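You operate a simulated robot arm through the tools that you are given. There is no shell and no other tool. Be economical: measure what you need, move in short steps, check, and stop when the job is done.

You run a simulated robot arm. Do the job below in one go: nothing can be reset, and whatever is moved stays where it is left.

Task
Close up the green cube mould and put the white cover on it.
Fine: both side plates up before both knobs go round to TIGHT; leave the other open mould open.

The check looks at the end state, three seconds after you hand in, the way a careful person would. Anything else that was tipped, shoved, dropped, spilled or broken makes it a failure. A push-on lid holds only when it is set on centred and level and pressed home; a screw cap is set on level and turned clockwise until tight.

Robot
A 7-joint arm with a two-finger parallel gripper on a trunk, on a base that drives. Base frame: it is fixed to the floor where the robot stands at the start and does not move with it; the origin is under the middle of the robot, x ahead of it, y to its left, z up; the surface under the hand at the start is at about z = 840. Readings come in mm, rad, newtons and seconds.
With the tool pointing down near the work surface it reaches from about 480 to 920 mm from the robot's upright axis, wherever it stands. Its first joint turns from -2.007 to 2.007 rad. Places, roughly: cover [500, -1750, 1500]; cube mould [500, -1750, 750]; mould knob [600, -200, 900]; something [600, -200, 900]; top of the green mould [600, -200, 900]. Payload 3.91 kg.
The TCP is the grasp point between the finger pads, 30 mm short of the fingertips. In the tool frame z runs along the fingers and y along their closing line. The gripper opens to 110 mm. The fingers are 20 mm wide and 10 mm thick; the gripper's body (48 by 112 mm) begins 55 mm behind the TCP.
Orientation is that of the tool frame in the base frame, as [roll, pitch, yaw] about the fixed x, y, z axes, in that order (R = Rz(yaw) Ry(pitch) Rx(roll)). With the fingers straight down and closing along the base's y, the tool's x points along the base's -x, its y along +y and its z along -z.

Tools
- The arm moves only by the tool apply_moves. Its argument "targets" is a list of rows, each a list of 3 entries, a list of its own where there are three numbers: the shift along the tool's x, y, z in mm, then the turn, a rotation vector about the tool's x, y, z in rad, then the finger opening in mm, from 0 to 110. In form: [[[tx, ty, tz], [wx, wy, wz], grip], ...]. A call has 1 to 10 rows; each row is the pose to reach, as a shift and turn from the pose commanded when the call began, along the tool's axes at that moment. A row lasts 0.2 s, in which the tool goes at most 50 mm and 0.15 rad; a call with a longer step from one row to the next is refused whole, and so is a gripper value outside its range. Where a pose cannot be reached the arm comes as near as it can. A force on the tool above 40 N (or 10 N above the force at the start of the call, whichever is more), or a blocked arm, ends the call early, and 0.2 s more pass. Each finger travels about 153 mm/s and halts on what it meets, pressing with about 30 N; the grip force reading is that of the motor and also rises with nothing between the fingers. The clock runs only during rows and for 0.2 s after the last one: add rows that repeat a pose to give the fingers time. It gives the time, the measured TCP pose, the force on the tool (base axes), the opening and the grip force at its end, in the units of the frame above (readings bear some noise), with the torque about the TCP (base axes, N m) and any sound that the robot's microphone picked up.
- Cameras (640 x 400 px; columns grow to the right, rows downward): "scene" is now at [221.8, 181.5, 1382.3]; the picture's right is [-0.27, -0.96, 0.00], its down [-0.61, 0.17, -0.77] and it looks along [0.74, -0.21, -0.64] (base axes); focal length 280 px, centre (320, 200). "wrist" rides on the gripper at [72, 17, -103] in the tool frame; the picture's right is [-0.23, 0.97, 0.00], its down [-0.76, -0.18, -0.62] and it looks along [-0.61, -0.14, 0.78] (tool axes); focal length 222 px, centre (320, 200). There is no depth. A picture from a camera that has moved, and an enlarged one, comes with that camera's place and axes in the base frame and with its lens.
- snapshot(camera): a new picture of that camera. The clock stands still meanwhile.
- raise_lower(by): slides the trunk up (or, below 0, down) by that many mm; the arm and the scene camera ride with it, the base frame stays. It gives what a move gives, with no picture.
- drive_base(legs): drives the robot by 1 to 6 legs, each [ahead, left, turn to the left] in mm, mm and rad, along the robot's own axes; the way and the turn of a leg run together, so that a leg with both is an arc; at most 1500 mm and 3.142 rad a leg. The arm and the cameras ride along, it lands a little off, and it stops where it bumps. It gives what a move gives.
- pan_tilt(pan, tilt): turns the head with the scene camera to pan (to the left, within 1.396 rad either way) and tilt (down, from -0.506 to 1.204), counted from straight ahead of the robot. It gives what a move gives.
- zoom(camera, box): a new picture of the part [left, top, right, bottom] of that camera's present view, enlarged. The clock stands still meanwhile.
- sign_off(): hands the job in; it is judged then, once.

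Go step by step. Nothing tells you exact positions but the pictures and the camera data: compare them with the known pose of the tool, close in by small moves and look again before you grip or let go. The budget is 120 turns and 98 pictures, counting those below and the enlarged ones. Unless the task says otherwise, let go and move clear before handing in, and close with one line.

The tools are called after "Request:" by a JSON object that holds its "method" and its "body". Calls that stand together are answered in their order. apply_moves: Moves the arm, as the interface text tells. Its arguments: {"type":"object","properties":{"targets":{"type":"array","items":{"type":"array"}}},"required":["targets"]} The other tools are called the same way: raise_lower (by) slides the trunk up or down; drive_base (legs) drives the base; pan_tilt (pan, tilt) turns the head that bears the scene camera; snapshot (camera) takes a picture; zoom (camera, box) takes an enlarged picture of a part of a camera's view; sign_off () hands the job in.

At the start:

```text
time: 0.0
tcp_pos: [550.5, 84.3, 1169.9]
tool_rot: [-3.141, 0.0, -3.141]
wrist_force: [-0.9, 0.1, 0.9]
wrist_torque: [0.03, 0.0, 0.0]
finger_gap: 110.0
grip_force: 0.0
trunk travel left (down, up): [-725.0, 265.0]
robot x, y, heading: [0.6, 0.2, -0.002]
head pan, tilt: [-0.276, 0.689]
```

scene: 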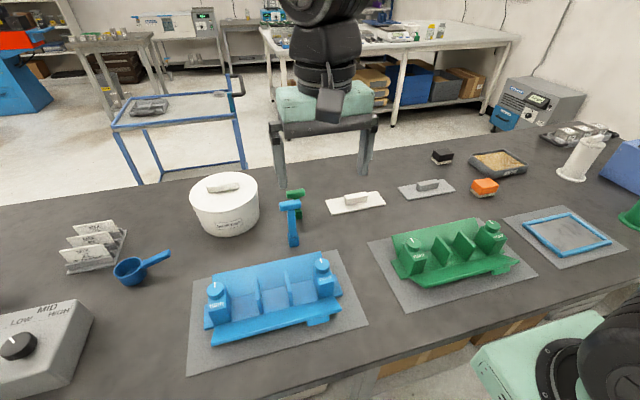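
wrist: 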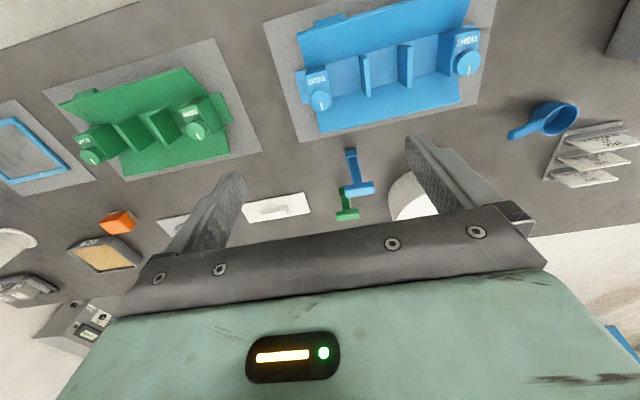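

I see a green and a blue open three-cell mould on the bench, with a white cover plate and a grey one behind them. I'll look closer at the green mould and the covers first.

Request:
{"method": "zoom", "body": {"camera": "scene", "box": [360, 190, 540, 310]}}

Request:
{"method": "zoom", "body": {"camera": "scene", "box": [260, 140, 500, 260]}}

Request:
{"method": "zoom", "body": {"camera": "wrist", "box": [30, 30, 350, 230]}}

```text
3.33 times, centred on (450, 250) of scene
camera zoom: at [221.8, 181.5, 1382.3], right [-0.27, -0.96, 0.0], down [-0.61, 0.17, -0.77], along [0.74, -0.21, -0.64], focal length 932 px, centre (-113, 33)
```

zoom: 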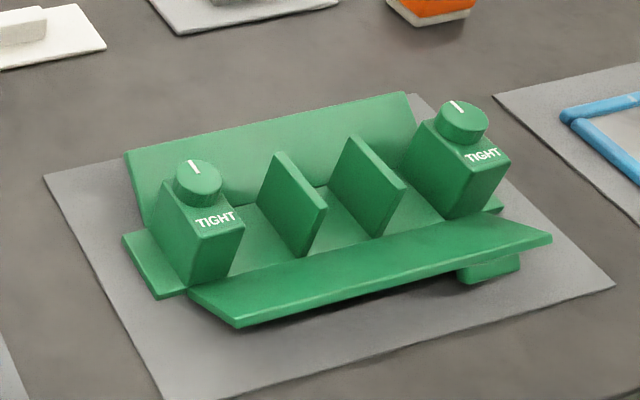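

```text
2.67 times, centred on (380, 200) of scene
camera zoom: at [221.8, 181.5, 1382.3], right [-0.27, -0.96, 0.0], down [-0.61, 0.17, -0.77], along [0.74, -0.21, -0.64], focal length 745 px, centre (160, 200)
```

zoom: 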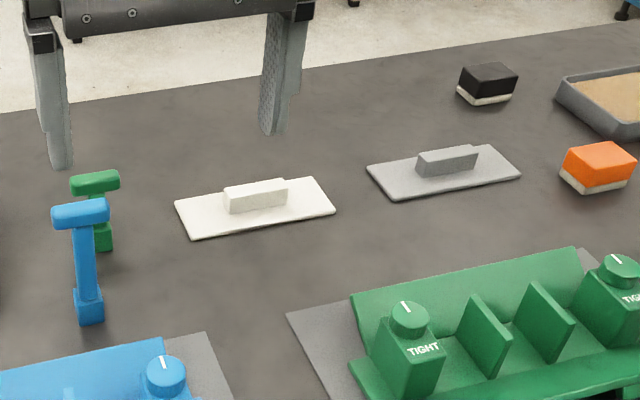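

```text
2.00 times, centred on (190, 130) of wrist
camera zoom: at [477.1, 101.4, 1273.5], right [0.23, 0.97, 0.0], down [0.76, -0.18, 0.62], along [0.61, -0.14, -0.78], focal length 444 px, centre (580, 340)
```

zoom: 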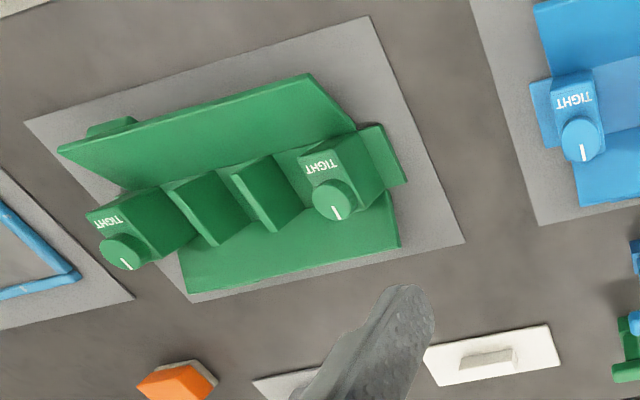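

The green mould's knobs are at about (566,-129) and (566,-342), tops near z 910, with the long axis along y; the white cover's handle is near (800,-92). I'll move the hand over the mould for a closer wrist view.

Request:
{"method": "apply_moves", "body": {"targets": [[[9, -40, 11], [0, 0, 0], 110], [[18, -80, 22], [0, 0, 0], 90], [[27, -120, 33], [0, 0, 0], 60], [[36, -160, 44], [0, 0, 0], 30], [[45, -200, 55], [0, 0, 0], 0], [[54, -240, 66], [0, 0, 0], 0], [[62, -280, 78], [0, 0, 0], 0], [[70, -319, 90], [0, 0, 0], 0]]}}

Request:
{"method": "snapshot", "body": {"camera": "wrist"}}

Request:
{"method": "pan_tilt", "body": {"pan": -0.7, "tilt": 0.75}}

Request:
{"method": "snapshot", "body": {"camera": "scene"}}

```text
time: 1.8
tcp_pos: [481.7, -234.3, 1080.8]
tool_rot: [-3.141, 0.0, -3.139]
wrist_force: [-0.2, -1.1, 0.0]
wrist_torque: [-0.03, -0.01, 0.02]
finger_gap: 0.0
grip_force: 30.2
trunk travel left (down, up): [-725.0, 265.0]
robot x, y, heading: [-1.9, 0.9, 0.002]
head pan, tilt: [-0.276, 0.689]
```

```text
92 pictures are left
camera wrist: at [409.7, -216.9, 1183.8], right [0.23, 0.97, 0.0], down [0.76, -0.18, 0.62], along [0.61, -0.14, -0.78], focal length 222 px, centre (320, 200)
```

wrist: 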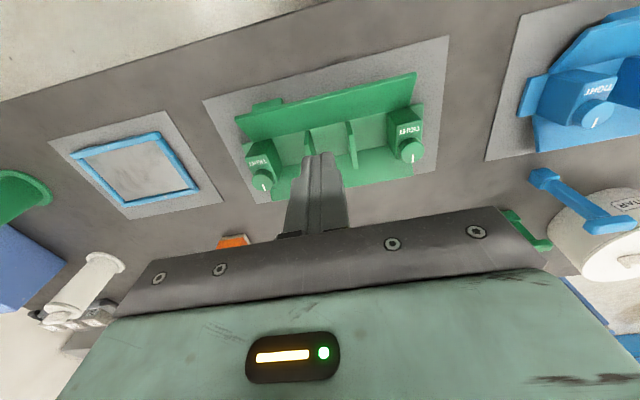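

```text
time: 2.7
tcp_pos: [481.3, -235.2, 1080.7]
tool_rot: [-3.141, -0.001, 3.141]
wrist_force: [-0.6, 0.4, -1.1]
wrist_torque: [0.02, 0.0, 0.01]
finger_gap: 0.0
grip_force: 29.6
trunk travel left (down, up): [-725.0, 265.0]
robot x, y, heading: [0.6, 2.5, 0.002]
head pan, tilt: [-0.7, 0.75]
```

```text
91 pictures are left
camera scene: at [203.1, 151.3, 1377.3], right [-0.64, -0.77, 0.0], down [-0.52, 0.44, -0.73], along [0.56, -0.47, -0.68], focal length 280 px, centre (320, 200)
```

scene: 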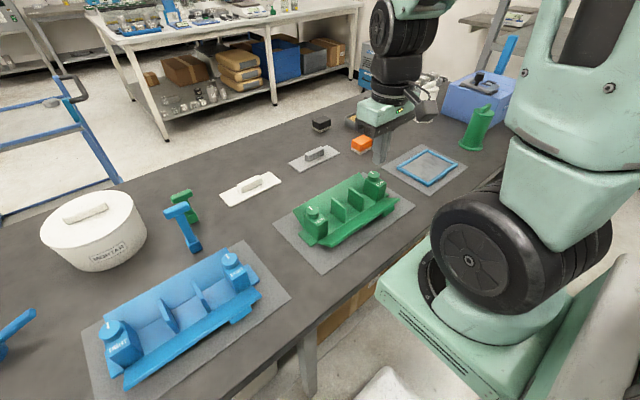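

The hand is above the mould. I'll zoom in both views for the plate geometry.

Request:
{"method": "zoom", "body": {"camera": "wrist", "box": [200, 40, 456, 200]}}

Request:
{"method": "zoom", "body": {"camera": "scene", "box": [270, 160, 430, 260]}}

```text
2.50 times, centred on (328, 120) of wrist
camera zoom: at [409.9, -216.7, 1184.1], right [0.23, 0.97, 0.0], down [0.76, -0.18, 0.62], along [0.61, -0.14, -0.78], focal length 555 px, centre (300, 400)
```

zoom: 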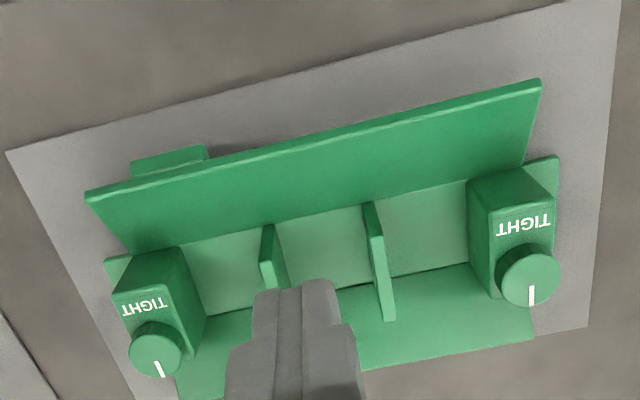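

```text
4.00 times, centred on (350, 210) of scene
camera zoom: at [203.1, 151.3, 1377.3], right [-0.64, -0.77, 0.0], down [-0.52, 0.44, -0.73], along [0.56, -0.47, -0.68], focal length 1118 px, centre (200, 160)
```

zoom: 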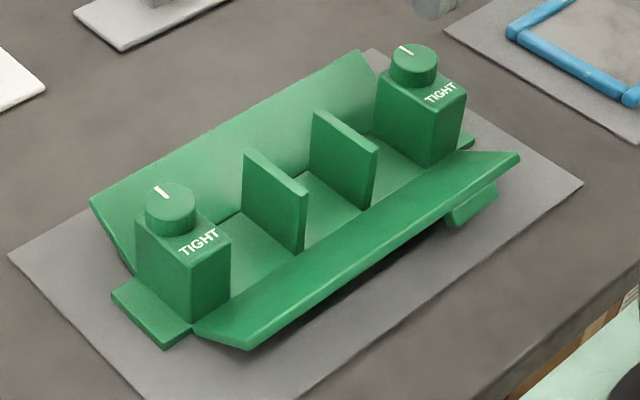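

The front plate's outer edge is near x 482, z 880, hinged near x 531, and it leans outward about 30° above flat. I'll tilt the fingers and approach from outside so I can lift it from underneath.

Request:
{"method": "apply_moves", "body": {"targets": [[[9, 0, 30], [0, -0.125, 0], 0], [[18, 0, 60], [0, -0.25, 0], 0], [[27, 0, 90], [0, -0.375, 0], 0], [[35, 0, 120], [0, -0.5, 0], 0]]}}

Request:
{"method": "zoom", "body": {"camera": "wrist", "box": [160, 0, 480, 200]}}

Request:
{"method": "zoom", "body": {"camera": "scene", "box": [270, 130, 430, 260]}}

```text
time: 3.7
tcp_pos: [521.9, -290.4, 959.1]
tool_rot: [3.041, 0.474, 3.111]
wrist_force: [0.8, -3.9, 0.3]
wrist_torque: [0.19, 0.06, 0.14]
finger_gap: 0.4
grip_force: 30.0
out of reach, approached as far as the arm can: row 1, 2, 3, 4
trunk travel left (down, up): [-725.0, 265.0]
robot x, y, heading: [-1.7, 1.9, 0.004]
head pan, tilt: [-0.7, 0.75]
```

```text
2.00 times, centred on (320, 100) of wrist
camera zoom: at [410.3, -281.1, 1019.1], right [0.19, 0.96, 0.19], down [0.4, -0.25, 0.88], along [0.9, -0.09, -0.43], focal length 444 px, centre (320, 400)
```

zoom: 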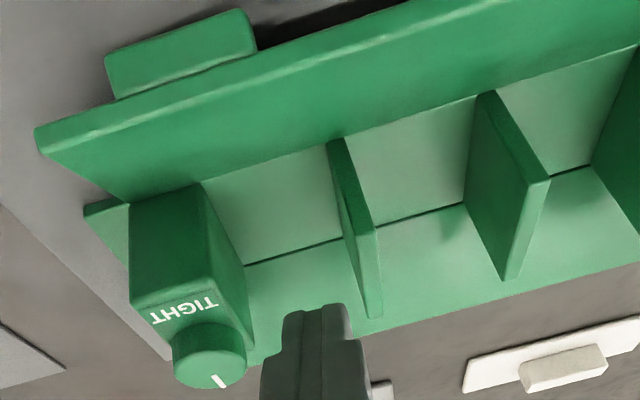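

```text
3.08 times, centred on (350, 195) of scene
camera zoom: at [202.0, 151.5, 1377.5], right [-0.64, -0.77, 0.0], down [-0.52, 0.44, -0.73], along [0.56, -0.47, -0.68], focal length 860 px, centre (228, 215)
```

zoom: 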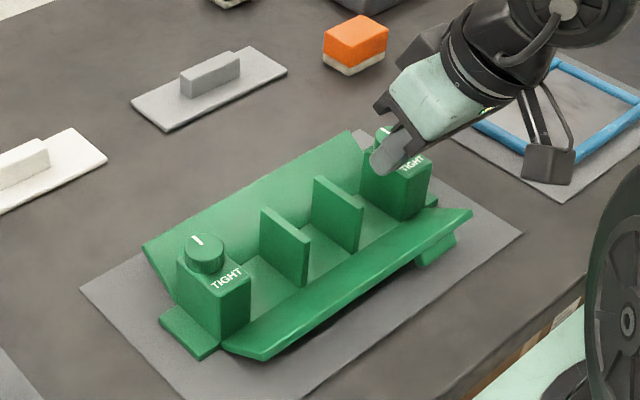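

The tilted pose is out of reach from here. I'll lift clear, back the base off by 170 mm, and try again.

Request:
{"method": "apply_moves", "body": {"targets": [[[-20, 0, -40], [0, 0, 0], 0], [[-40, 0, -80], [0, 0, 0], 0], [[-58, 0, -110], [0, 0, 0], 0]]}}

Request:
{"method": "drive_base", "body": {"legs": [[-170, 0, 0]]}}

```text
time: 4.5
tcp_pos: [524.4, -309.5, 1083.9]
tool_rot: [-3.141, 0.5, -3.141]
wrist_force: [0.2, -0.3, 0.6]
wrist_torque: [-0.01, 0.01, 0.03]
finger_gap: 0.2
grip_force: 29.6
trunk travel left (down, up): [-725.0, 265.0]
robot x, y, heading: [-2.2, 0.4, -0.001]
head pan, tilt: [-0.7, 0.75]
```

```text
time: 5.9
tcp_pos: [354.8, -309.2, 1083.2]
tool_rot: [3.14, 0.501, -3.141]
wrist_force: [0.1, 0.6, -0.5]
wrist_torque: [0.03, 0.01, 0.02]
finger_gap: 0.0
grip_force: 29.9
trunk travel left (down, up): [-725.0, 265.0]
robot x, y, heading: [-169.8, -3.4, 0.003]
head pan, tilt: [-0.7, 0.75]
```

Backed off. Next I lower the tilted fingers outside the middle of the front plate.

Request:
{"method": "apply_moves", "body": {"targets": [[[-4, 18, 37], [0, 0, 0], 0], [[-8, 37, 74], [0, 0, 0], 0], [[-12, 56, 111], [0, 0, 0], 0], [[-16, 74, 149], [0, 0, 0], 0], [[-4, 74, 171], [0, 0, 0], 0], [[8, 74, 193], [0, 0, 0], 0], [[17, 74, 209], [0, 0, 0], 0]]}}

Request:
{"method": "zoom", "body": {"camera": "wrist", "box": [160, 0, 480, 200]}}

Request:
{"method": "snapshot", "body": {"camera": "scene"}}

```text
time: 7.5
tcp_pos: [440.8, -237.3, 889.5]
tool_rot: [3.141, 0.501, 3.141]
wrist_force: [0.5, -0.1, 0.0]
wrist_torque: [0.03, -0.01, -0.03]
finger_gap: 0.0
grip_force: 29.8
trunk travel left (down, up): [-725.0, 265.0]
robot x, y, heading: [-166.1, -0.9, -0.0]
head pan, tilt: [-0.7, 0.75]
```

```text
2.00 times, centred on (320, 100) of wrist
camera zoom: at [327.4, -219.1, 946.1], right [0.2, 0.97, 0.11], down [0.37, -0.18, 0.91], along [0.91, -0.14, -0.39], focal length 444 px, centre (320, 400)
```

zoom: 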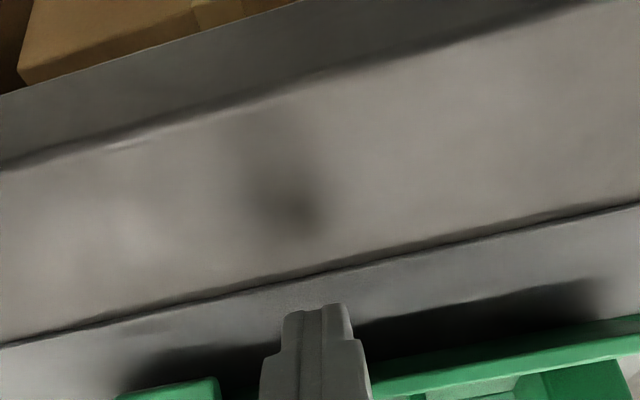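

```text
85 pictures are left
camera scene: at [33.4, 151.1, 1377.4], right [-0.64, -0.76, 0.0], down [-0.52, 0.44, -0.73], along [0.56, -0.47, -0.68], focal length 280 px, centre (320, 200)
```

scene: 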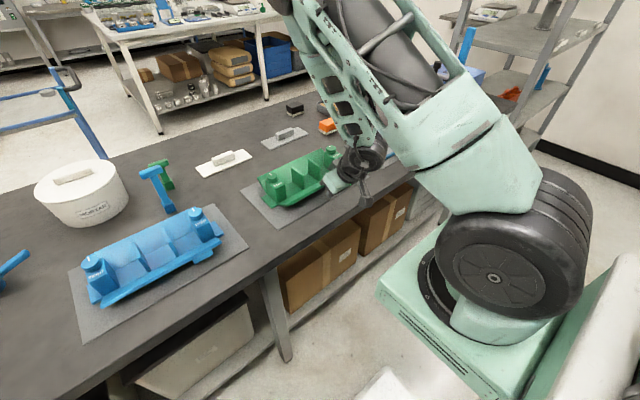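

Request:
{"method": "apply_moves", "body": {"targets": [[[4, 0, 8], [0, 0, 0], 0]]}}

Request:
{"method": "zoom", "body": {"camera": "scene", "box": [230, 130, 390, 230]}}

Request:
{"method": "zoom", "body": {"camera": "wrist", "box": [220, 130, 420, 250]}}

```text
time: 7.9
tcp_pos: [441.4, -235.7, 881.6]
tool_rot: [-3.141, 0.502, -3.14]
wrist_force: [-1.5, 0.0, 0.3]
wrist_torque: [0.02, -0.01, 0.01]
finger_gap: 0.0
grip_force: 29.9
trunk travel left (down, up): [-725.0, 265.0]
robot x, y, heading: [-167.3, 5.0, -0.003]
head pan, tilt: [-0.7, 0.75]
```

```text
4.00 times, centred on (310, 180) of scene
camera zoom: at [33.6, 151.1, 1377.3], right [-0.64, -0.76, 0.0], down [-0.52, 0.44, -0.73], along [0.56, -0.47, -0.68], focal length 1118 px, centre (360, 280)
```

zoom: 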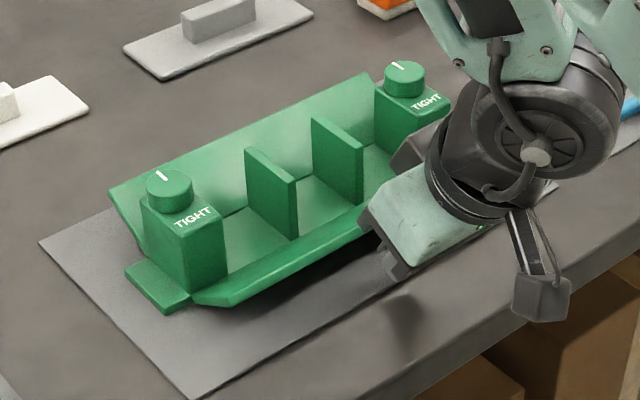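

```text
3.20 times, centred on (320, 190) of wrist
camera zoom: at [328.2, -218.8, 938.2], right [0.2, 0.97, 0.11], down [0.37, -0.18, 0.91], along [0.91, -0.14, -0.39], focal length 711 px, centre (320, 232)
```

zoom: 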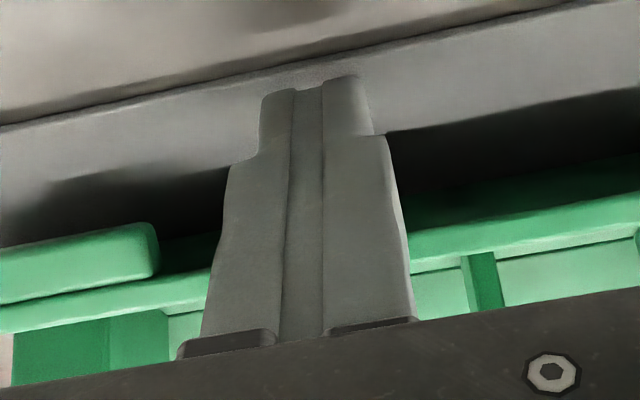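

The fingertips sit just outside and below the plate edge. I'll sweep in and up in small steps.

Request:
{"method": "apply_moves", "body": {"targets": [[[-7, 0, 4], [0, 0, 0], 0], [[-13, 0, 7], [0, 0, 0], 0], [[-24, 0, 8], [0, 0, 0], 0], [[-34, 0, 5], [0, 0, 0], 0], [[-45, 0, 2], [0, 0, 0], 0], [[-55, 0, 1], [0, 0, 0], 0]]}}

Request:
{"method": "zoom", "body": {"camera": "scene", "box": [230, 130, 390, 230]}}

```text
time: 9.3
tcp_pos: [489.1, -235.3, 908.3]
tool_rot: [-3.141, 0.501, -3.141]
wrist_force: [-1.1, 0.1, -0.4]
wrist_torque: [0.02, -0.01, 0.02]
finger_gap: 0.2
grip_force: 30.4
trunk travel left (down, up): [-725.0, 265.0]
robot x, y, heading: [-168.7, 1.1, -0.006]
head pan, tilt: [-0.7, 0.75]
```

```text
4.00 times, centred on (310, 180) of scene
camera zoom: at [33.7, 151.1, 1377.2], right [-0.64, -0.76, 0.0], down [-0.52, 0.44, -0.73], along [0.56, -0.47, -0.68], focal length 1118 px, centre (360, 280)
```

zoom: 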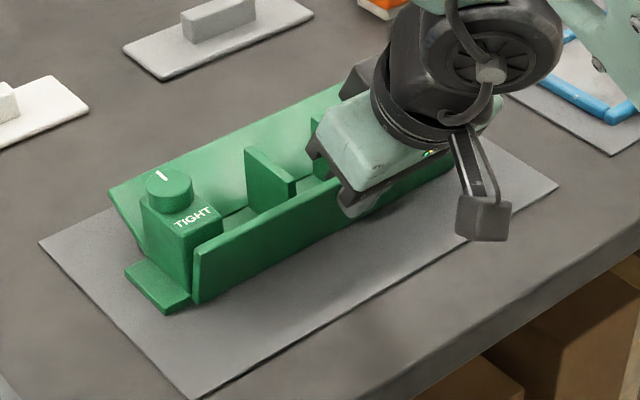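

The plate is nearly upright. I'll push on gently until it closes.

Request:
{"method": "apply_moves", "body": {"targets": [[[-4, 0, 2], [0, 0, 0], 0], [[-8, 0, 4], [0, 0, 0], 0]]}}

Request:
{"method": "zoom", "body": {"camera": "scene", "box": [230, 130, 390, 230]}}

Request:
{"method": "snapshot", "body": {"camera": "wrist"}}

```text
time: 9.9
tcp_pos: [497.6, -236.4, 908.9]
tool_rot: [-3.141, 0.499, -3.141]
wrist_force: [-0.6, -0.1, 1.0]
wrist_torque: [0.0, 0.01, -0.04]
finger_gap: 0.0
grip_force: 29.4
trunk travel left (down, up): [-725.0, 265.0]
robot x, y, heading: [-171.4, -0.5, -0.002]
head pan, tilt: [-0.7, 0.75]
```

```text
4.00 times, centred on (310, 180) of scene
camera zoom: at [33.7, 151.2, 1377.3], right [-0.64, -0.76, 0.0], down [-0.52, 0.44, -0.73], along [0.56, -0.47, -0.68], focal length 1118 px, centre (360, 280)
```

zoom: 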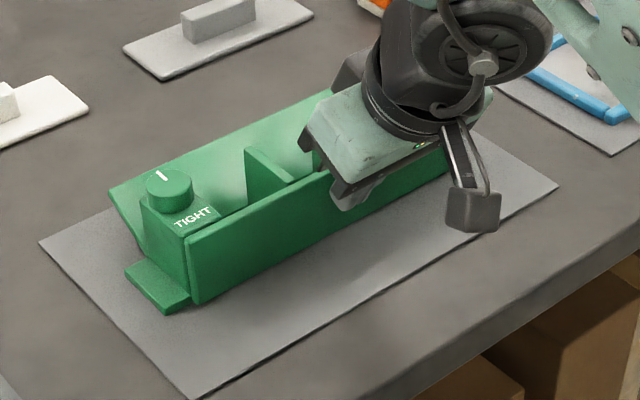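

```text
80 pictures are left
camera wrist: at [385.3, -219.1, 965.1], right [0.2, 0.97, 0.11], down [0.37, -0.18, 0.91], along [0.91, -0.14, -0.4], focal length 222 px, centre (320, 200)
```

wrist: 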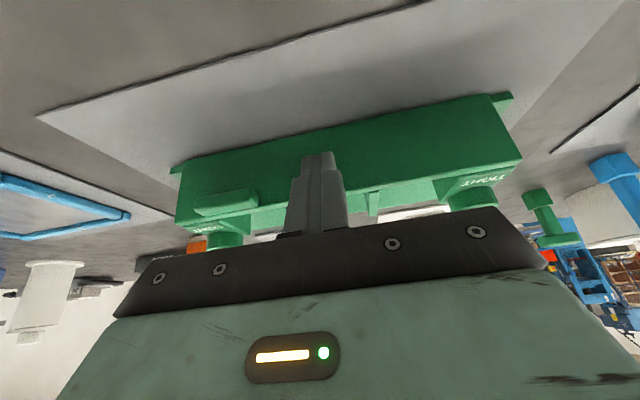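

Request:
{"method": "apply_moves", "body": {"targets": [[[-2, 0, 1], [0, 0, 0], 0], [[-4, 0, 2], [0, 0, 0], 0]]}}

Request:
{"method": "apply_moves", "body": {"targets": [[[-1, 0, 0.5], [0, 0, 0], 0], [[-2, 0, 1], [0, 0, 0], 0], [[-3, 0, 1.5], [0, 0, 0], 0]]}}

Request:
{"method": "zoom", "body": {"camera": "scene", "box": [230, 130, 390, 230]}}

```text
time: 10.5
tcp_pos: [501.0, -236.1, 909.0]
tool_rot: [3.141, 0.5, 3.14]
wrist_force: [-9.7, -1.5, 4.1]
wrist_torque: [-0.03, 0.12, 0.01]
finger_gap: 0.0
grip_force: 29.6
trunk travel left (down, up): [-725.0, 265.0]
robot x, y, heading: [-170.3, -3.0, -0.001]
head pan, tilt: [-0.7, 0.75]
```

```text
time: 11.3
tcp_pos: [506.2, -236.8, 909.3]
tool_rot: [-3.141, 0.501, -3.141]
wrist_force: [-6.7, -0.2, 1.4]
wrist_torque: [0.05, 0.08, 0.0]
finger_gap: 0.1
grip_force: 30.1
trunk travel left (down, up): [-725.0, 265.0]
robot x, y, heading: [-171.2, -2.0, 0.0]
head pan, tilt: [-0.7, 0.75]
```

```text
4.00 times, centred on (310, 180) of scene
camera zoom: at [33.4, 151.2, 1377.3], right [-0.64, -0.76, 0.0], down [-0.52, 0.44, -0.73], along [0.56, -0.47, -0.68], focal length 1118 px, centre (360, 280)
```

zoom: 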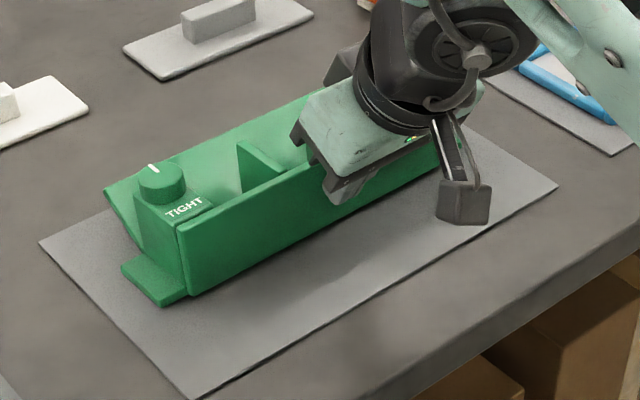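

The plate is up against its stops, and the mould slid a few mm with a 7 N push. I'll back off and see whether the plate stays.

Request:
{"method": "apply_moves", "body": {"targets": [[[10, 0, -5], [0, 0, 0], 0], [[35, 0, -20], [0, 0, 0], 0], [[35, 0, -65], [0, 0, 0], 0], [[30, 0, -110], [0, 0, 0], 0]]}}

Request:
{"method": "zoom", "body": {"camera": "scene", "box": [230, 130, 390, 230]}}

```text
time: 12.3
tcp_pos: [424.9, -233.7, 991.6]
tool_rot: [3.141, 0.5, -3.14]
wrist_force: [-0.4, -0.8, 0.3]
wrist_torque: [-0.02, 0.01, 0.01]
finger_gap: 0.1
grip_force: 29.8
trunk travel left (down, up): [-725.0, 265.0]
robot x, y, heading: [-167.7, 0.2, 0.003]
head pan, tilt: [-0.7, 0.75]
```

```text
4.00 times, centred on (310, 180) of scene
camera zoom: at [34.5, 151.3, 1377.0], right [-0.64, -0.76, 0.0], down [-0.52, 0.44, -0.73], along [0.56, -0.47, -0.68], focal length 1118 px, centre (360, 280)
```

zoom: 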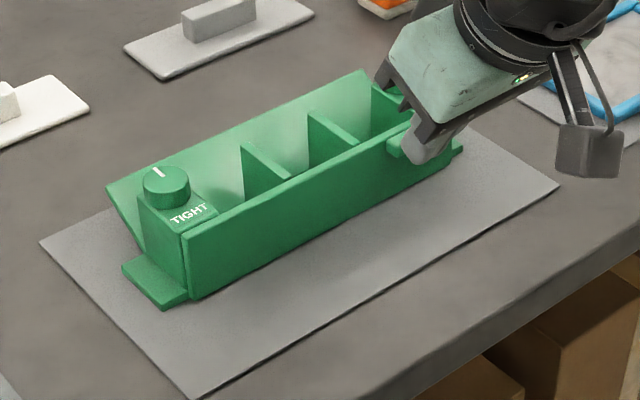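

The plate stays up. Next I raise the hand and straighten it, drive back to the original spot, and take on the rear plate.

Request:
{"method": "apply_moves", "body": {"targets": [[[-10, 0, -18], [0, 0.125, 0], 0], [[-20, 0, -36], [0, 0.25, 0], 0], [[-30, 0, -54], [0, 0.375, 0], 0], [[-38, 0, -70], [0, 0.5, 0], 0]]}}

Request:
{"method": "drive_base", "body": {"legs": [[170, 0, 0]]}}

Request:
{"method": "snapshot", "body": {"camera": "scene"}}

```text
time: 13.3
tcp_pos: [427.6, -236.6, 1071.7]
tool_rot: [-3.139, -0.001, 3.14]
wrist_force: [1.1, 0.0, -0.1]
wrist_torque: [0.04, 0.02, -0.01]
finger_gap: 0.0
grip_force: 29.7
trunk travel left (down, up): [-725.0, 265.0]
robot x, y, heading: [-173.2, 2.1, 0.002]
head pan, tilt: [-0.7, 0.75]
```

```text
time: 14.8
tcp_pos: [599.4, -235.5, 1070.9]
tool_rot: [3.139, 0.0, -3.14]
wrist_force: [0.5, 0.6, -0.5]
wrist_torque: [-0.03, -0.02, -0.03]
finger_gap: 0.0
grip_force: 30.1
trunk travel left (down, up): [-725.0, 265.0]
robot x, y, heading: [4.7, -1.1, 0.003]
head pan, tilt: [-0.7, 0.75]
```

```text
77 pictures are left
camera scene: at [205.6, 151.7, 1377.2], right [-0.64, -0.77, 0.0], down [-0.52, 0.44, -0.73], along [0.56, -0.47, -0.68], focal length 280 px, centre (320, 200)
```

scene: 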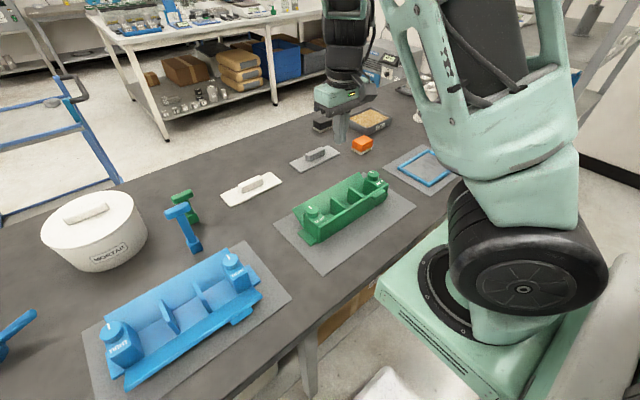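

Back at the start spot. I'll tilt the other way and come down beyond the rear plate.

Request:
{"method": "apply_moves", "body": {"targets": [[[-25, 0, 20], [0, 0.125, 0], 0], [[-50, 0, 40], [0, 0.25, 0], 0], [[-75, 0, 70], [0, 0.375, 0], 0], [[-108, 0, 111], [0, 0.5, 0], 0], [[-108, 0, 150], [0, 0.5, 0], 0]]}}

Request:
{"method": "zoom", "body": {"camera": "wrist", "box": [160, 0, 480, 200]}}

Request:
{"method": "zoom", "body": {"camera": "scene", "box": [270, 130, 430, 250]}}

```text
refused: row 4 steps farther than a row can; nothing moved
```

```text
2.00 times, centred on (320, 100) of wrist
camera zoom: at [527.2, -217.9, 1175.1], right [0.23, 0.97, 0.0], down [0.76, -0.18, 0.62], along [0.61, -0.14, -0.78], focal length 444 px, centre (320, 400)
```

zoom: 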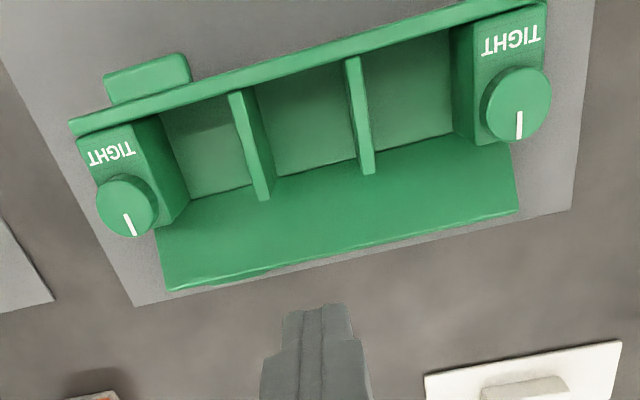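

```text
3.33 times, centred on (350, 190) of scene
camera zoom: at [205.6, 151.7, 1377.2], right [-0.64, -0.77, 0.0], down [-0.52, 0.44, -0.73], along [0.56, -0.47, -0.68], focal length 932 px, centre (220, 233)
```

zoom: 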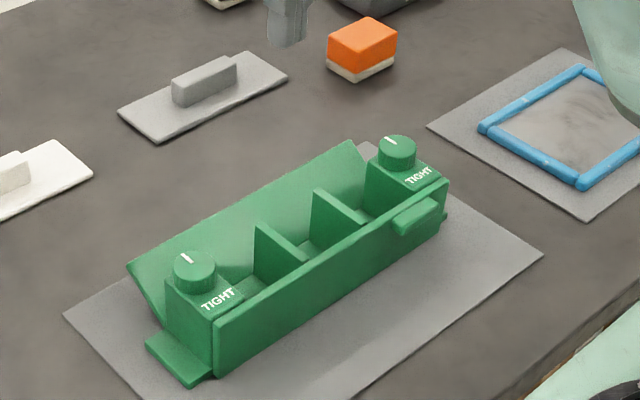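

Request:
{"method": "apply_moves", "body": {"targets": [[[-25, 0, 20], [0, 0.125, 0], 0], [[-50, 0, 40], [0, 0.25, 0], 0], [[-75, 0, 70], [0, 0.375, 0], 0], [[-101, 0, 105], [0, 0.5, 0], 0], [[-101, 0, 145], [0, 0.5, 0], 0]]}}

Request:
{"method": "zoom", "body": {"camera": "wrist", "box": [160, 0, 480, 200]}}

Request:
{"method": "zoom", "body": {"camera": "scene", "box": [270, 130, 430, 250]}}

```text
time: 16.0
tcp_pos: [701.5, -236.1, 926.2]
tool_rot: [-3.14, -0.5, -3.14]
wrist_force: [-1.1, 1.3, 0.5]
wrist_torque: [-0.02, -0.03, 0.01]
finger_gap: 0.1
grip_force: 29.9
trunk travel left (down, up): [-725.0, 265.0]
robot x, y, heading: [3.7, 0.7, -0.001]
head pan, tilt: [-0.7, 0.75]
```

```text
2.00 times, centred on (320, 100) of wrist
camera zoom: at [688.5, -219.1, 1052.1], right [0.2, 0.97, -0.11], down [0.97, -0.18, 0.18], along [0.16, -0.14, -0.98], focal length 444 px, centre (320, 400)
```

zoom: 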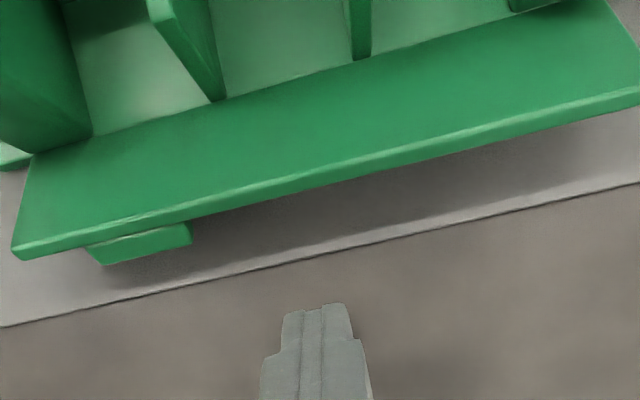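

```text
3.33 times, centred on (350, 190) of scene
camera zoom: at [205.2, 151.9, 1377.3], right [-0.64, -0.77, 0.0], down [-0.52, 0.44, -0.73], along [0.56, -0.47, -0.68], focal length 932 px, centre (220, 233)
```

zoom: 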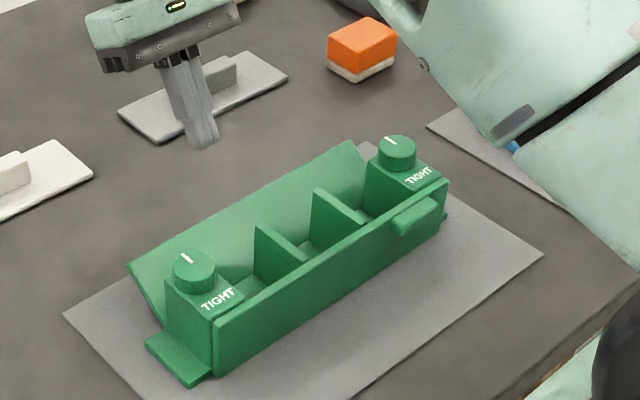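

The rear plate edge is at x≈639, z≈880. I'll drop the tips behind it and sweep in and up.

Request:
{"method": "apply_moves", "body": {"targets": [[[-11.5, 0, 44.6], [0, 0, 0], 0], [[3.4, 0, 52.8], [0, 0, 0], 0], [[13.1, 0, 55.9], [0, 0, 0], 0], [[24.8, 0, 55.4], [0, 0, 0], 0], [[35.6, 0, 52.2], [0, 0, 0], 0], [[46, 0, 49.8], [0, 0, 0], 0], [[54.1, 0, 49.7], [0, 0, 0], 0]]}}

Request:
{"method": "zoom", "body": {"camera": "wrist", "box": [160, 0, 480, 200]}}

Request:
{"method": "zoom", "body": {"camera": "scene", "box": [270, 130, 430, 250]}}

```text
time: 17.6
tcp_pos: [629.7, -235.0, 909.1]
tool_rot: [3.14, -0.5, -3.138]
wrist_force: [-0.4, 0.6, -0.5]
wrist_torque: [-0.01, 0.04, 0.01]
finger_gap: 0.0
grip_force: 29.5
trunk travel left (down, up): [-725.0, 265.0]
robot x, y, heading: [3.5, -0.7, 0.005]
head pan, tilt: [-0.7, 0.75]
```

```text
2.00 times, centred on (320, 100) of wrist
camera zoom: at [615.7, -218.0, 1035.1], right [0.2, 0.97, -0.11], down [0.97, -0.18, 0.18], along [0.16, -0.14, -0.98], focal length 444 px, centre (320, 400)
```

zoom: 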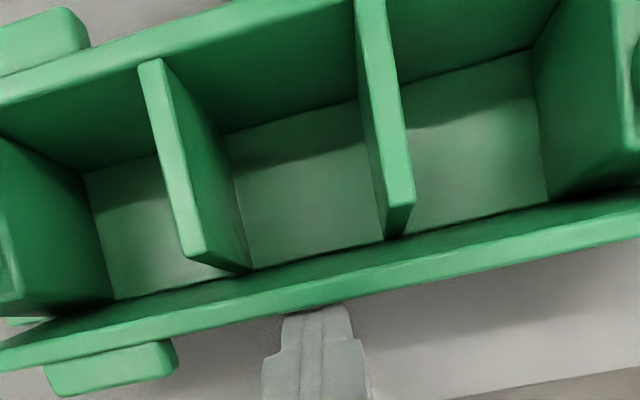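

```text
3.33 times, centred on (350, 190) of scene
camera zoom: at [205.8, 151.6, 1377.2], right [-0.64, -0.77, 0.0], down [-0.52, 0.44, -0.73], along [0.56, -0.47, -0.68], focal length 932 px, centre (220, 233)
```

zoom: 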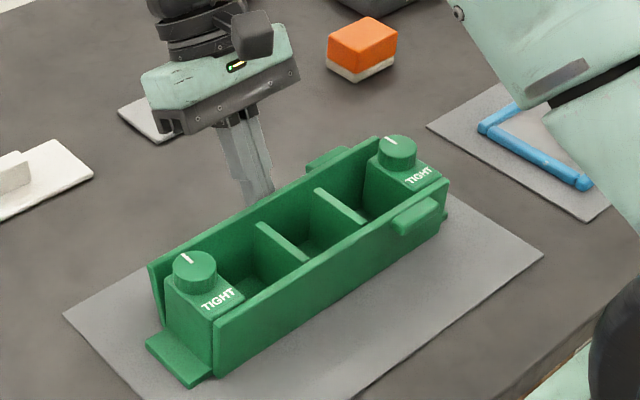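

Request:
{"method": "apply_moves", "body": {"targets": [[[2, 0, 1], [0, 0, 0], 0], [[4, 0, 2], [0, 0, 0], 0]]}}

Request:
{"method": "zoom", "body": {"camera": "wrist", "box": [160, 0, 480, 200]}}

```text
time: 18.2
tcp_pos: [625.1, -234.7, 908.6]
tool_rot: [-3.141, -0.5, -3.138]
wrist_force: [0.5, 0.4, -0.3]
wrist_torque: [0.0, 0.0, -0.03]
finger_gap: 0.1
grip_force: 30.3
trunk travel left (down, up): [-725.0, 265.0]
robot x, y, heading: [1.1, -1.2, 0.003]
head pan, tilt: [-0.7, 0.75]
```

```text
2.00 times, centred on (320, 100) of wrist
camera zoom: at [610.7, -218.1, 1034.9], right [0.2, 0.97, -0.11], down [0.97, -0.18, 0.18], along [0.16, -0.14, -0.98], focal length 444 px, centre (320, 400)
```

zoom: 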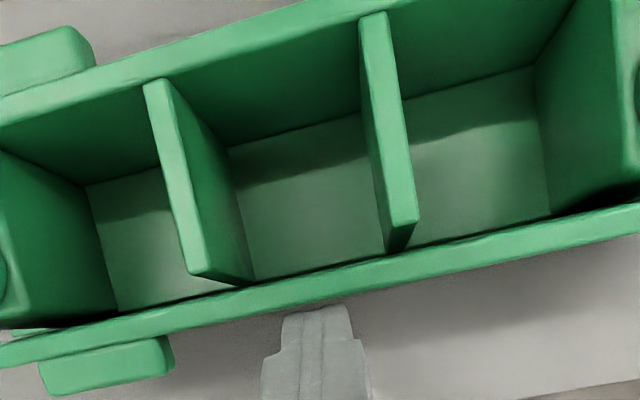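

Request:
{"method": "apply_moves", "body": {"targets": [[[1, 0, 0.5], [0, 0, 0], 0], [[2, 0, 1], [0, 0, 0], 0]]}}

Request:
{"method": "apply_moves", "body": {"targets": [[[0.8, 0, 0.5], [0, 0, 0], 0], [[1.6, 0, 1], [0, 0, 0], 0]]}}

Request:
{"method": "zoom", "body": {"camera": "wrist", "box": [160, 0, 480, 200]}}

```text
time: 18.8
tcp_pos: [621.7, -234.7, 908.9]
tool_rot: [3.14, -0.501, -3.138]
wrist_force: [0.1, 0.6, 0.0]
wrist_torque: [0.02, 0.04, -0.01]
finger_gap: 0.2
grip_force: 29.9
trunk travel left (down, up): [-725.0, 265.0]
robot x, y, heading: [-1.5, 2.3, 0.0]
head pan, tilt: [-0.7, 0.75]
```

```text
time: 19.4
tcp_pos: [620.6, -234.7, 908.8]
tool_rot: [-3.141, -0.498, -3.141]
wrist_force: [0.3, -0.4, -0.4]
wrist_torque: [0.01, -0.01, 0.01]
finger_gap: 0.0
grip_force: 29.6
trunk travel left (down, up): [-725.0, 265.0]
robot x, y, heading: [2.1, -1.0, 0.0]
head pan, tilt: [-0.7, 0.75]
```

```text
2.00 times, centred on (320, 100) of wrist
camera zoom: at [606.5, -218.1, 1034.6], right [0.2, 0.97, -0.11], down [0.97, -0.18, 0.18], along [0.16, -0.14, -0.98], focal length 444 px, centre (320, 400)
```

zoom: 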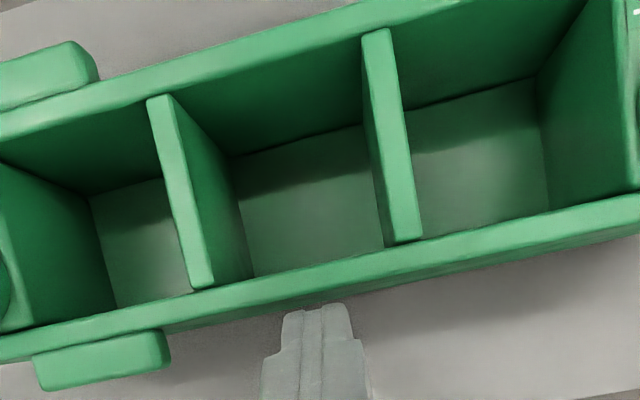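

Request:
{"method": "apply_moves", "body": {"targets": [[[1, 0, 0.5], [0, 0, 0], 0], [[2, 0, 1], [0, 0, 0], 0]]}}

Request:
{"method": "zoom", "body": {"camera": "wrist", "box": [160, 0, 480, 200]}}

```text
time: 20.0
tcp_pos: [617.5, -235.2, 909.1]
tool_rot: [3.141, -0.497, -3.139]
wrist_force: [5.2, 0.7, 0.5]
wrist_torque: [0.09, -0.12, -0.04]
finger_gap: 0.0
grip_force: 30.3
trunk travel left (down, up): [-725.0, 265.0]
robot x, y, heading: [3.4, -2.1, 0.001]
head pan, tilt: [-0.7, 0.75]
```

```text
2.00 times, centred on (320, 100) of wrist
camera zoom: at [605.1, -218.3, 1034.6], right [0.2, 0.97, -0.11], down [0.97, -0.18, 0.18], along [0.16, -0.14, -0.98], focal length 444 px, centre (320, 400)
```

zoom: 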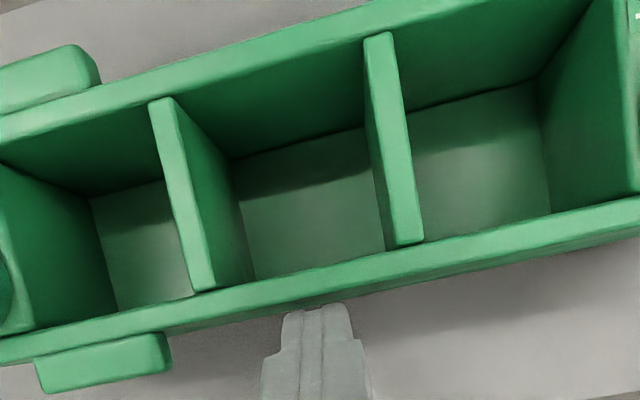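

The rear plate is seated, with 5 N contact. I'll back away, straighten and look over the whole mould.

Request:
{"method": "apply_moves", "body": {"targets": [[[-17.6, 0, -9.6], [0, 0, 0], 0], [[0, 0, -45], [0, 0, 0], 0], [[20, 0, -80], [0, -0.125, 0], 0], [[40, 0, -115], [0, -0.25, 0], 0], [[60, 0, -140], [0, -0.375, 0], 0], [[85, 0, -165], [0, -0.5, 0], 0]]}}

Request:
{"method": "snapshot", "body": {"camera": "wrist"}}

Request:
{"method": "zoom", "body": {"camera": "scene", "box": [270, 130, 430, 250]}}

```text
time: 21.4
tcp_pos: [623.6, -235.9, 1093.0]
tool_rot: [-3.141, 0.002, -3.141]
wrist_force: [0.4, -0.5, -0.1]
wrist_torque: [0.01, 0.04, 0.01]
finger_gap: 0.0
grip_force: 30.2
trunk travel left (down, up): [-725.0, 265.0]
robot x, y, heading: [4.4, -2.1, 0.001]
head pan, tilt: [-0.7, 0.75]
```

```text
67 pictures are left
camera wrist: at [551.1, -219.0, 1197.5], right [0.22, 0.97, 0.0], down [0.76, -0.18, 0.62], along [0.61, -0.14, -0.78], focal length 222 px, centre (320, 200)
```

wrist: 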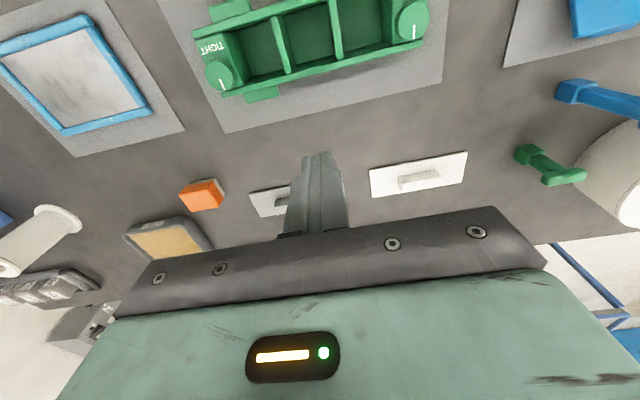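

```text
3.33 times, centred on (350, 190) of scene
camera zoom: at [206.4, 151.6, 1377.1], right [-0.64, -0.77, 0.0], down [-0.52, 0.44, -0.73], along [0.56, -0.47, -0.68], focal length 932 px, centre (220, 233)
```

zoom: 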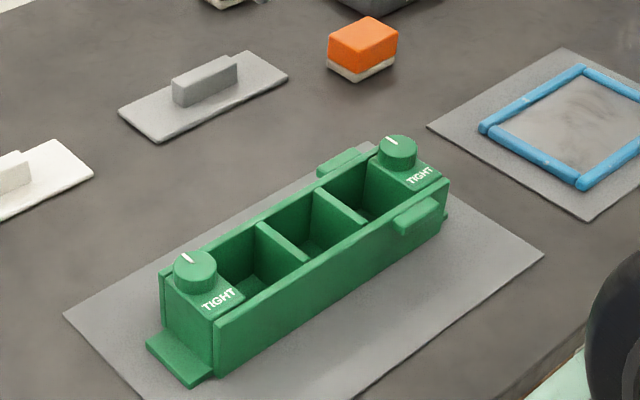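

Both plates are up. Now the first knob, the +y one near (569,-127): I'll hover over it with the gripper half open.

Request:
{"method": "apply_moves", "body": {"targets": [[[13, 27, 23], [0, 0, 0], 20], [[26, 54, 46], [0, 0, 0], 40], [[40, 81, 70], [0, 0, 0], 60], [[54, 109, 103], [0, 0, 0], 60]]}}

Request:
{"method": "snapshot", "body": {"camera": "wrist"}}

Request:
{"method": "zoom", "body": {"camera": "scene", "box": [270, 130, 430, 250]}}

```text
time: 22.4
tcp_pos: [569.3, -125.2, 991.5]
tool_rot: [3.141, 0.001, -3.14]
wrist_force: [-0.4, 0.0, 0.2]
wrist_torque: [0.01, 0.01, -0.03]
finger_gap: 60.0
grip_force: 0.1
trunk travel left (down, up): [-725.0, 265.0]
robot x, y, heading: [0.3, 0.1, -0.003]
head pan, tilt: [-0.7, 0.75]
```

```text
65 pictures are left
camera wrist: at [496.7, -108.5, 1095.4], right [0.23, 0.97, 0.0], down [0.76, -0.18, 0.62], along [0.61, -0.14, -0.78], focal length 222 px, centre (320, 200)
```

wrist: 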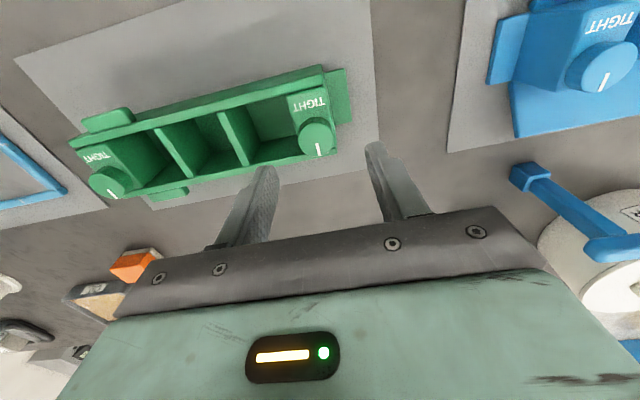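

```text
3.33 times, centred on (350, 190) of scene
camera zoom: at [205.4, 151.3, 1377.4], right [-0.64, -0.77, 0.0], down [-0.52, 0.44, -0.73], along [0.56, -0.47, -0.68], focal length 932 px, centre (220, 233)
```

zoom: 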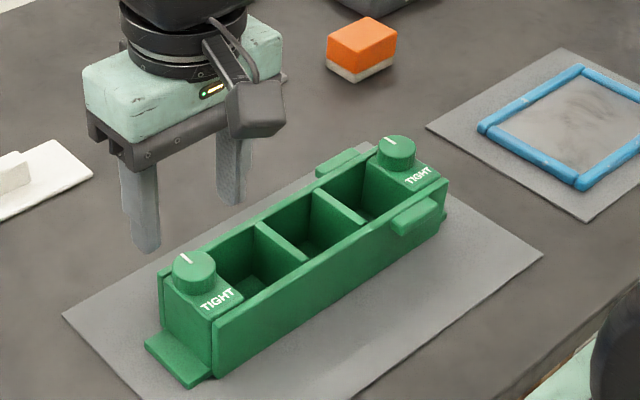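

Request:
{"method": "apply_moves", "body": {"targets": [[[0, -1, 25], [0, 0, 0], 60], [[0, -2, 48], [0, 0, 0], 60]]}}

Request:
{"method": "zoom", "body": {"camera": "wrist", "box": [220, 90, 420, 215]}}

Request:
{"method": "zoom", "body": {"camera": "scene", "box": [270, 130, 430, 250]}}

```text
time: 23.0
tcp_pos: [567.0, -128.4, 945.0]
tool_rot: [3.141, 0.0, -3.14]
wrist_force: [0.0, 0.3, 0.0]
wrist_torque: [0.0, 0.03, -0.01]
finger_gap: 59.9
grip_force: 0.1
trunk travel left (down, up): [-725.0, 265.0]
robot x, y, heading: [2.8, 2.2, 0.001]
head pan, tilt: [-0.7, 0.75]
```

```text
3.20 times, centred on (320, 152) of wrist
camera zoom: at [495.5, -111.6, 1047.8], right [0.23, 0.97, 0.0], down [0.76, -0.18, 0.62], along [0.61, -0.14, -0.78], focal length 711 px, centre (320, 352)
```

zoom: 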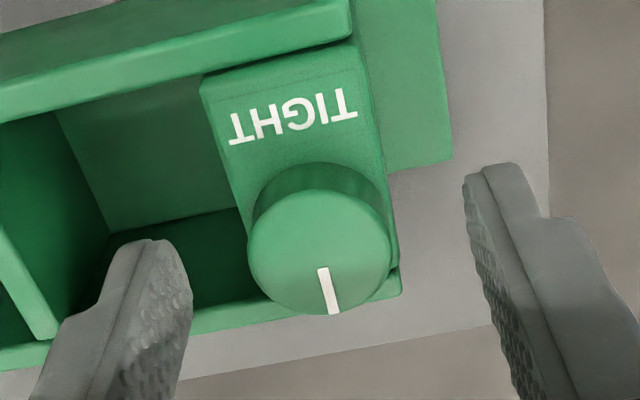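

```text
3.33 times, centred on (350, 190) of scene
camera zoom: at [205.3, 151.7, 1377.3], right [-0.64, -0.77, 0.0], down [-0.52, 0.44, -0.73], along [0.56, -0.47, -0.68], focal length 932 px, centre (220, 233)
```

zoom: 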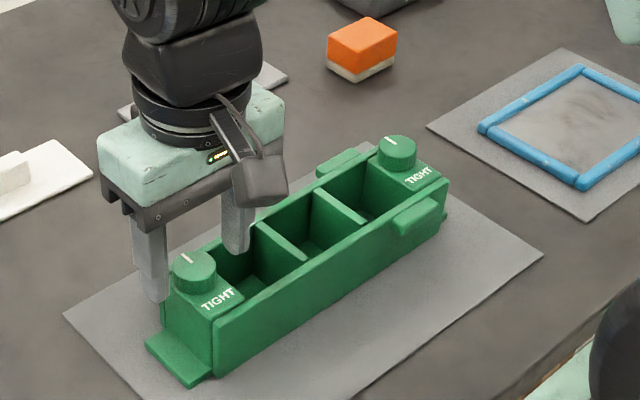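

The knob centre is about 7 mm farther in x than the TCP. I'll correct that and go down partway.

Request:
{"method": "apply_moves", "body": {"targets": [[[-6, -1, 0], [0, 0, 0], 60], [[-6, -1, 10], [0, 0, 0], 60]]}}

Request:
{"method": "zoom", "body": {"camera": "wrist", "box": [220, 90, 420, 215]}}

Request:
{"method": "zoom", "body": {"camera": "scene", "box": [285, 180, 365, 240]}}

```text
time: 23.6
tcp_pos: [574.9, -130.6, 934.5]
tool_rot: [-3.14, 0.0, -3.139]
wrist_force: [-0.4, 0.1, -1.5]
wrist_torque: [0.01, -0.06, 0.01]
finger_gap: 60.0
grip_force: 0.1
trunk travel left (down, up): [-725.0, 265.0]
robot x, y, heading: [2.6, -1.6, 0.002]
head pan, tilt: [-0.7, 0.75]
```

```text
3.20 times, centred on (320, 152) of wrist
camera zoom: at [502.1, -112.7, 1037.7], right [0.23, 0.97, 0.0], down [0.76, -0.18, 0.62], along [0.61, -0.14, -0.78], focal length 711 px, centre (320, 352)
```

zoom: 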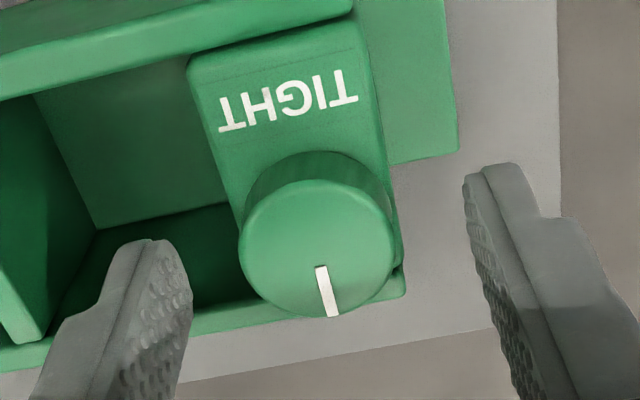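

```text
6.67 times, centred on (325, 210) of scene
camera zoom: at [205.5, 151.7, 1377.3], right [-0.64, -0.77, 0.0], down [-0.52, 0.44, -0.73], along [0.56, -0.47, -0.68], focal length 1863 px, centre (287, 133)
```

zoom: 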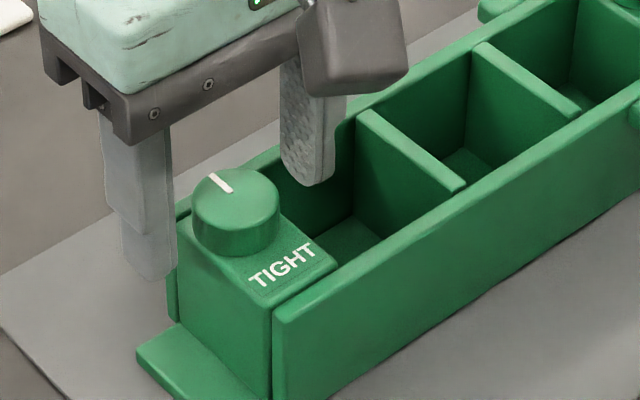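

The knob is centred under the hand now. I'll lower 6 mm and close on it.

Request:
{"method": "apply_moves", "body": {"targets": [[[-1, 0, 6], [0, 0, 0], 60], [[-1, 0, 6], [0, 0, 0], 45], [[-1, 0, 6], [0, 0, 0], 34], [[-1, 0, 6], [0, 0, 0], 28], [[-1, 0, 6], [0, 0, 0], 28]]}}

Request:
{"method": "zoom", "body": {"camera": "wrist", "box": [220, 90, 420, 215]}}

Request:
{"method": "zoom", "body": {"camera": "scene", "box": [285, 180, 365, 240]}}

```text
time: 24.8
tcp_pos: [576.2, -128.9, 926.8]
tool_rot: [3.141, -0.001, -3.14]
wrist_force: [0.1, -2.6, -0.1]
wrist_torque: [-0.1, -0.07, -0.04]
finger_gap: 33.7
grip_force: 30.1
trunk travel left (down, up): [-725.0, 265.0]
robot x, y, heading: [5.9, 2.3, 0.005]
head pan, tilt: [-0.7, 0.75]
```

```text
3.20 times, centred on (320, 152) of wrist
camera zoom: at [503.7, -112.8, 1031.4], right [0.23, 0.97, 0.0], down [0.76, -0.18, 0.62], along [0.61, -0.14, -0.78], focal length 711 px, centre (320, 352)
```

zoom: 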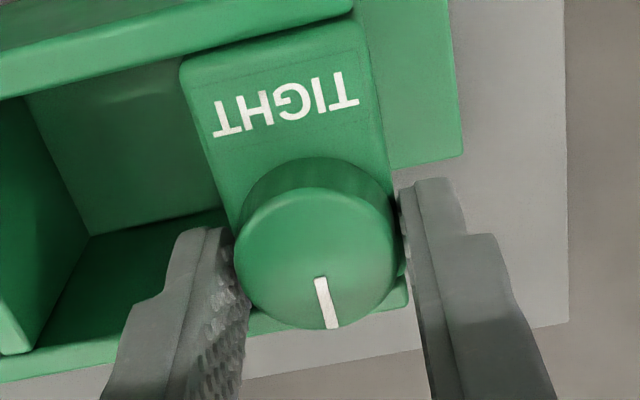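

```text
6.67 times, centred on (325, 210) of scene
camera zoom: at [205.8, 151.5, 1377.2], right [-0.64, -0.77, 0.0], down [-0.52, 0.44, -0.73], along [0.56, -0.47, -0.68], focal length 1863 px, centre (287, 133)
```

zoom: 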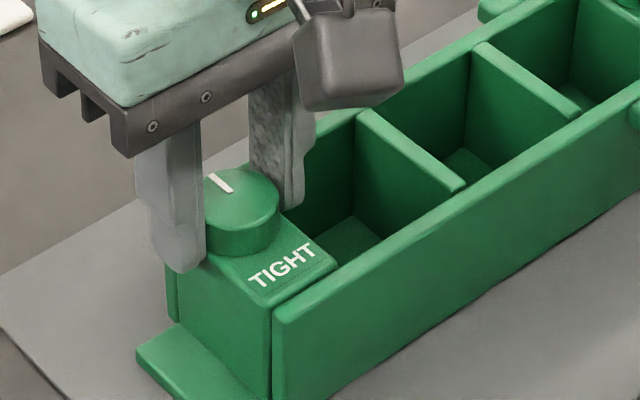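

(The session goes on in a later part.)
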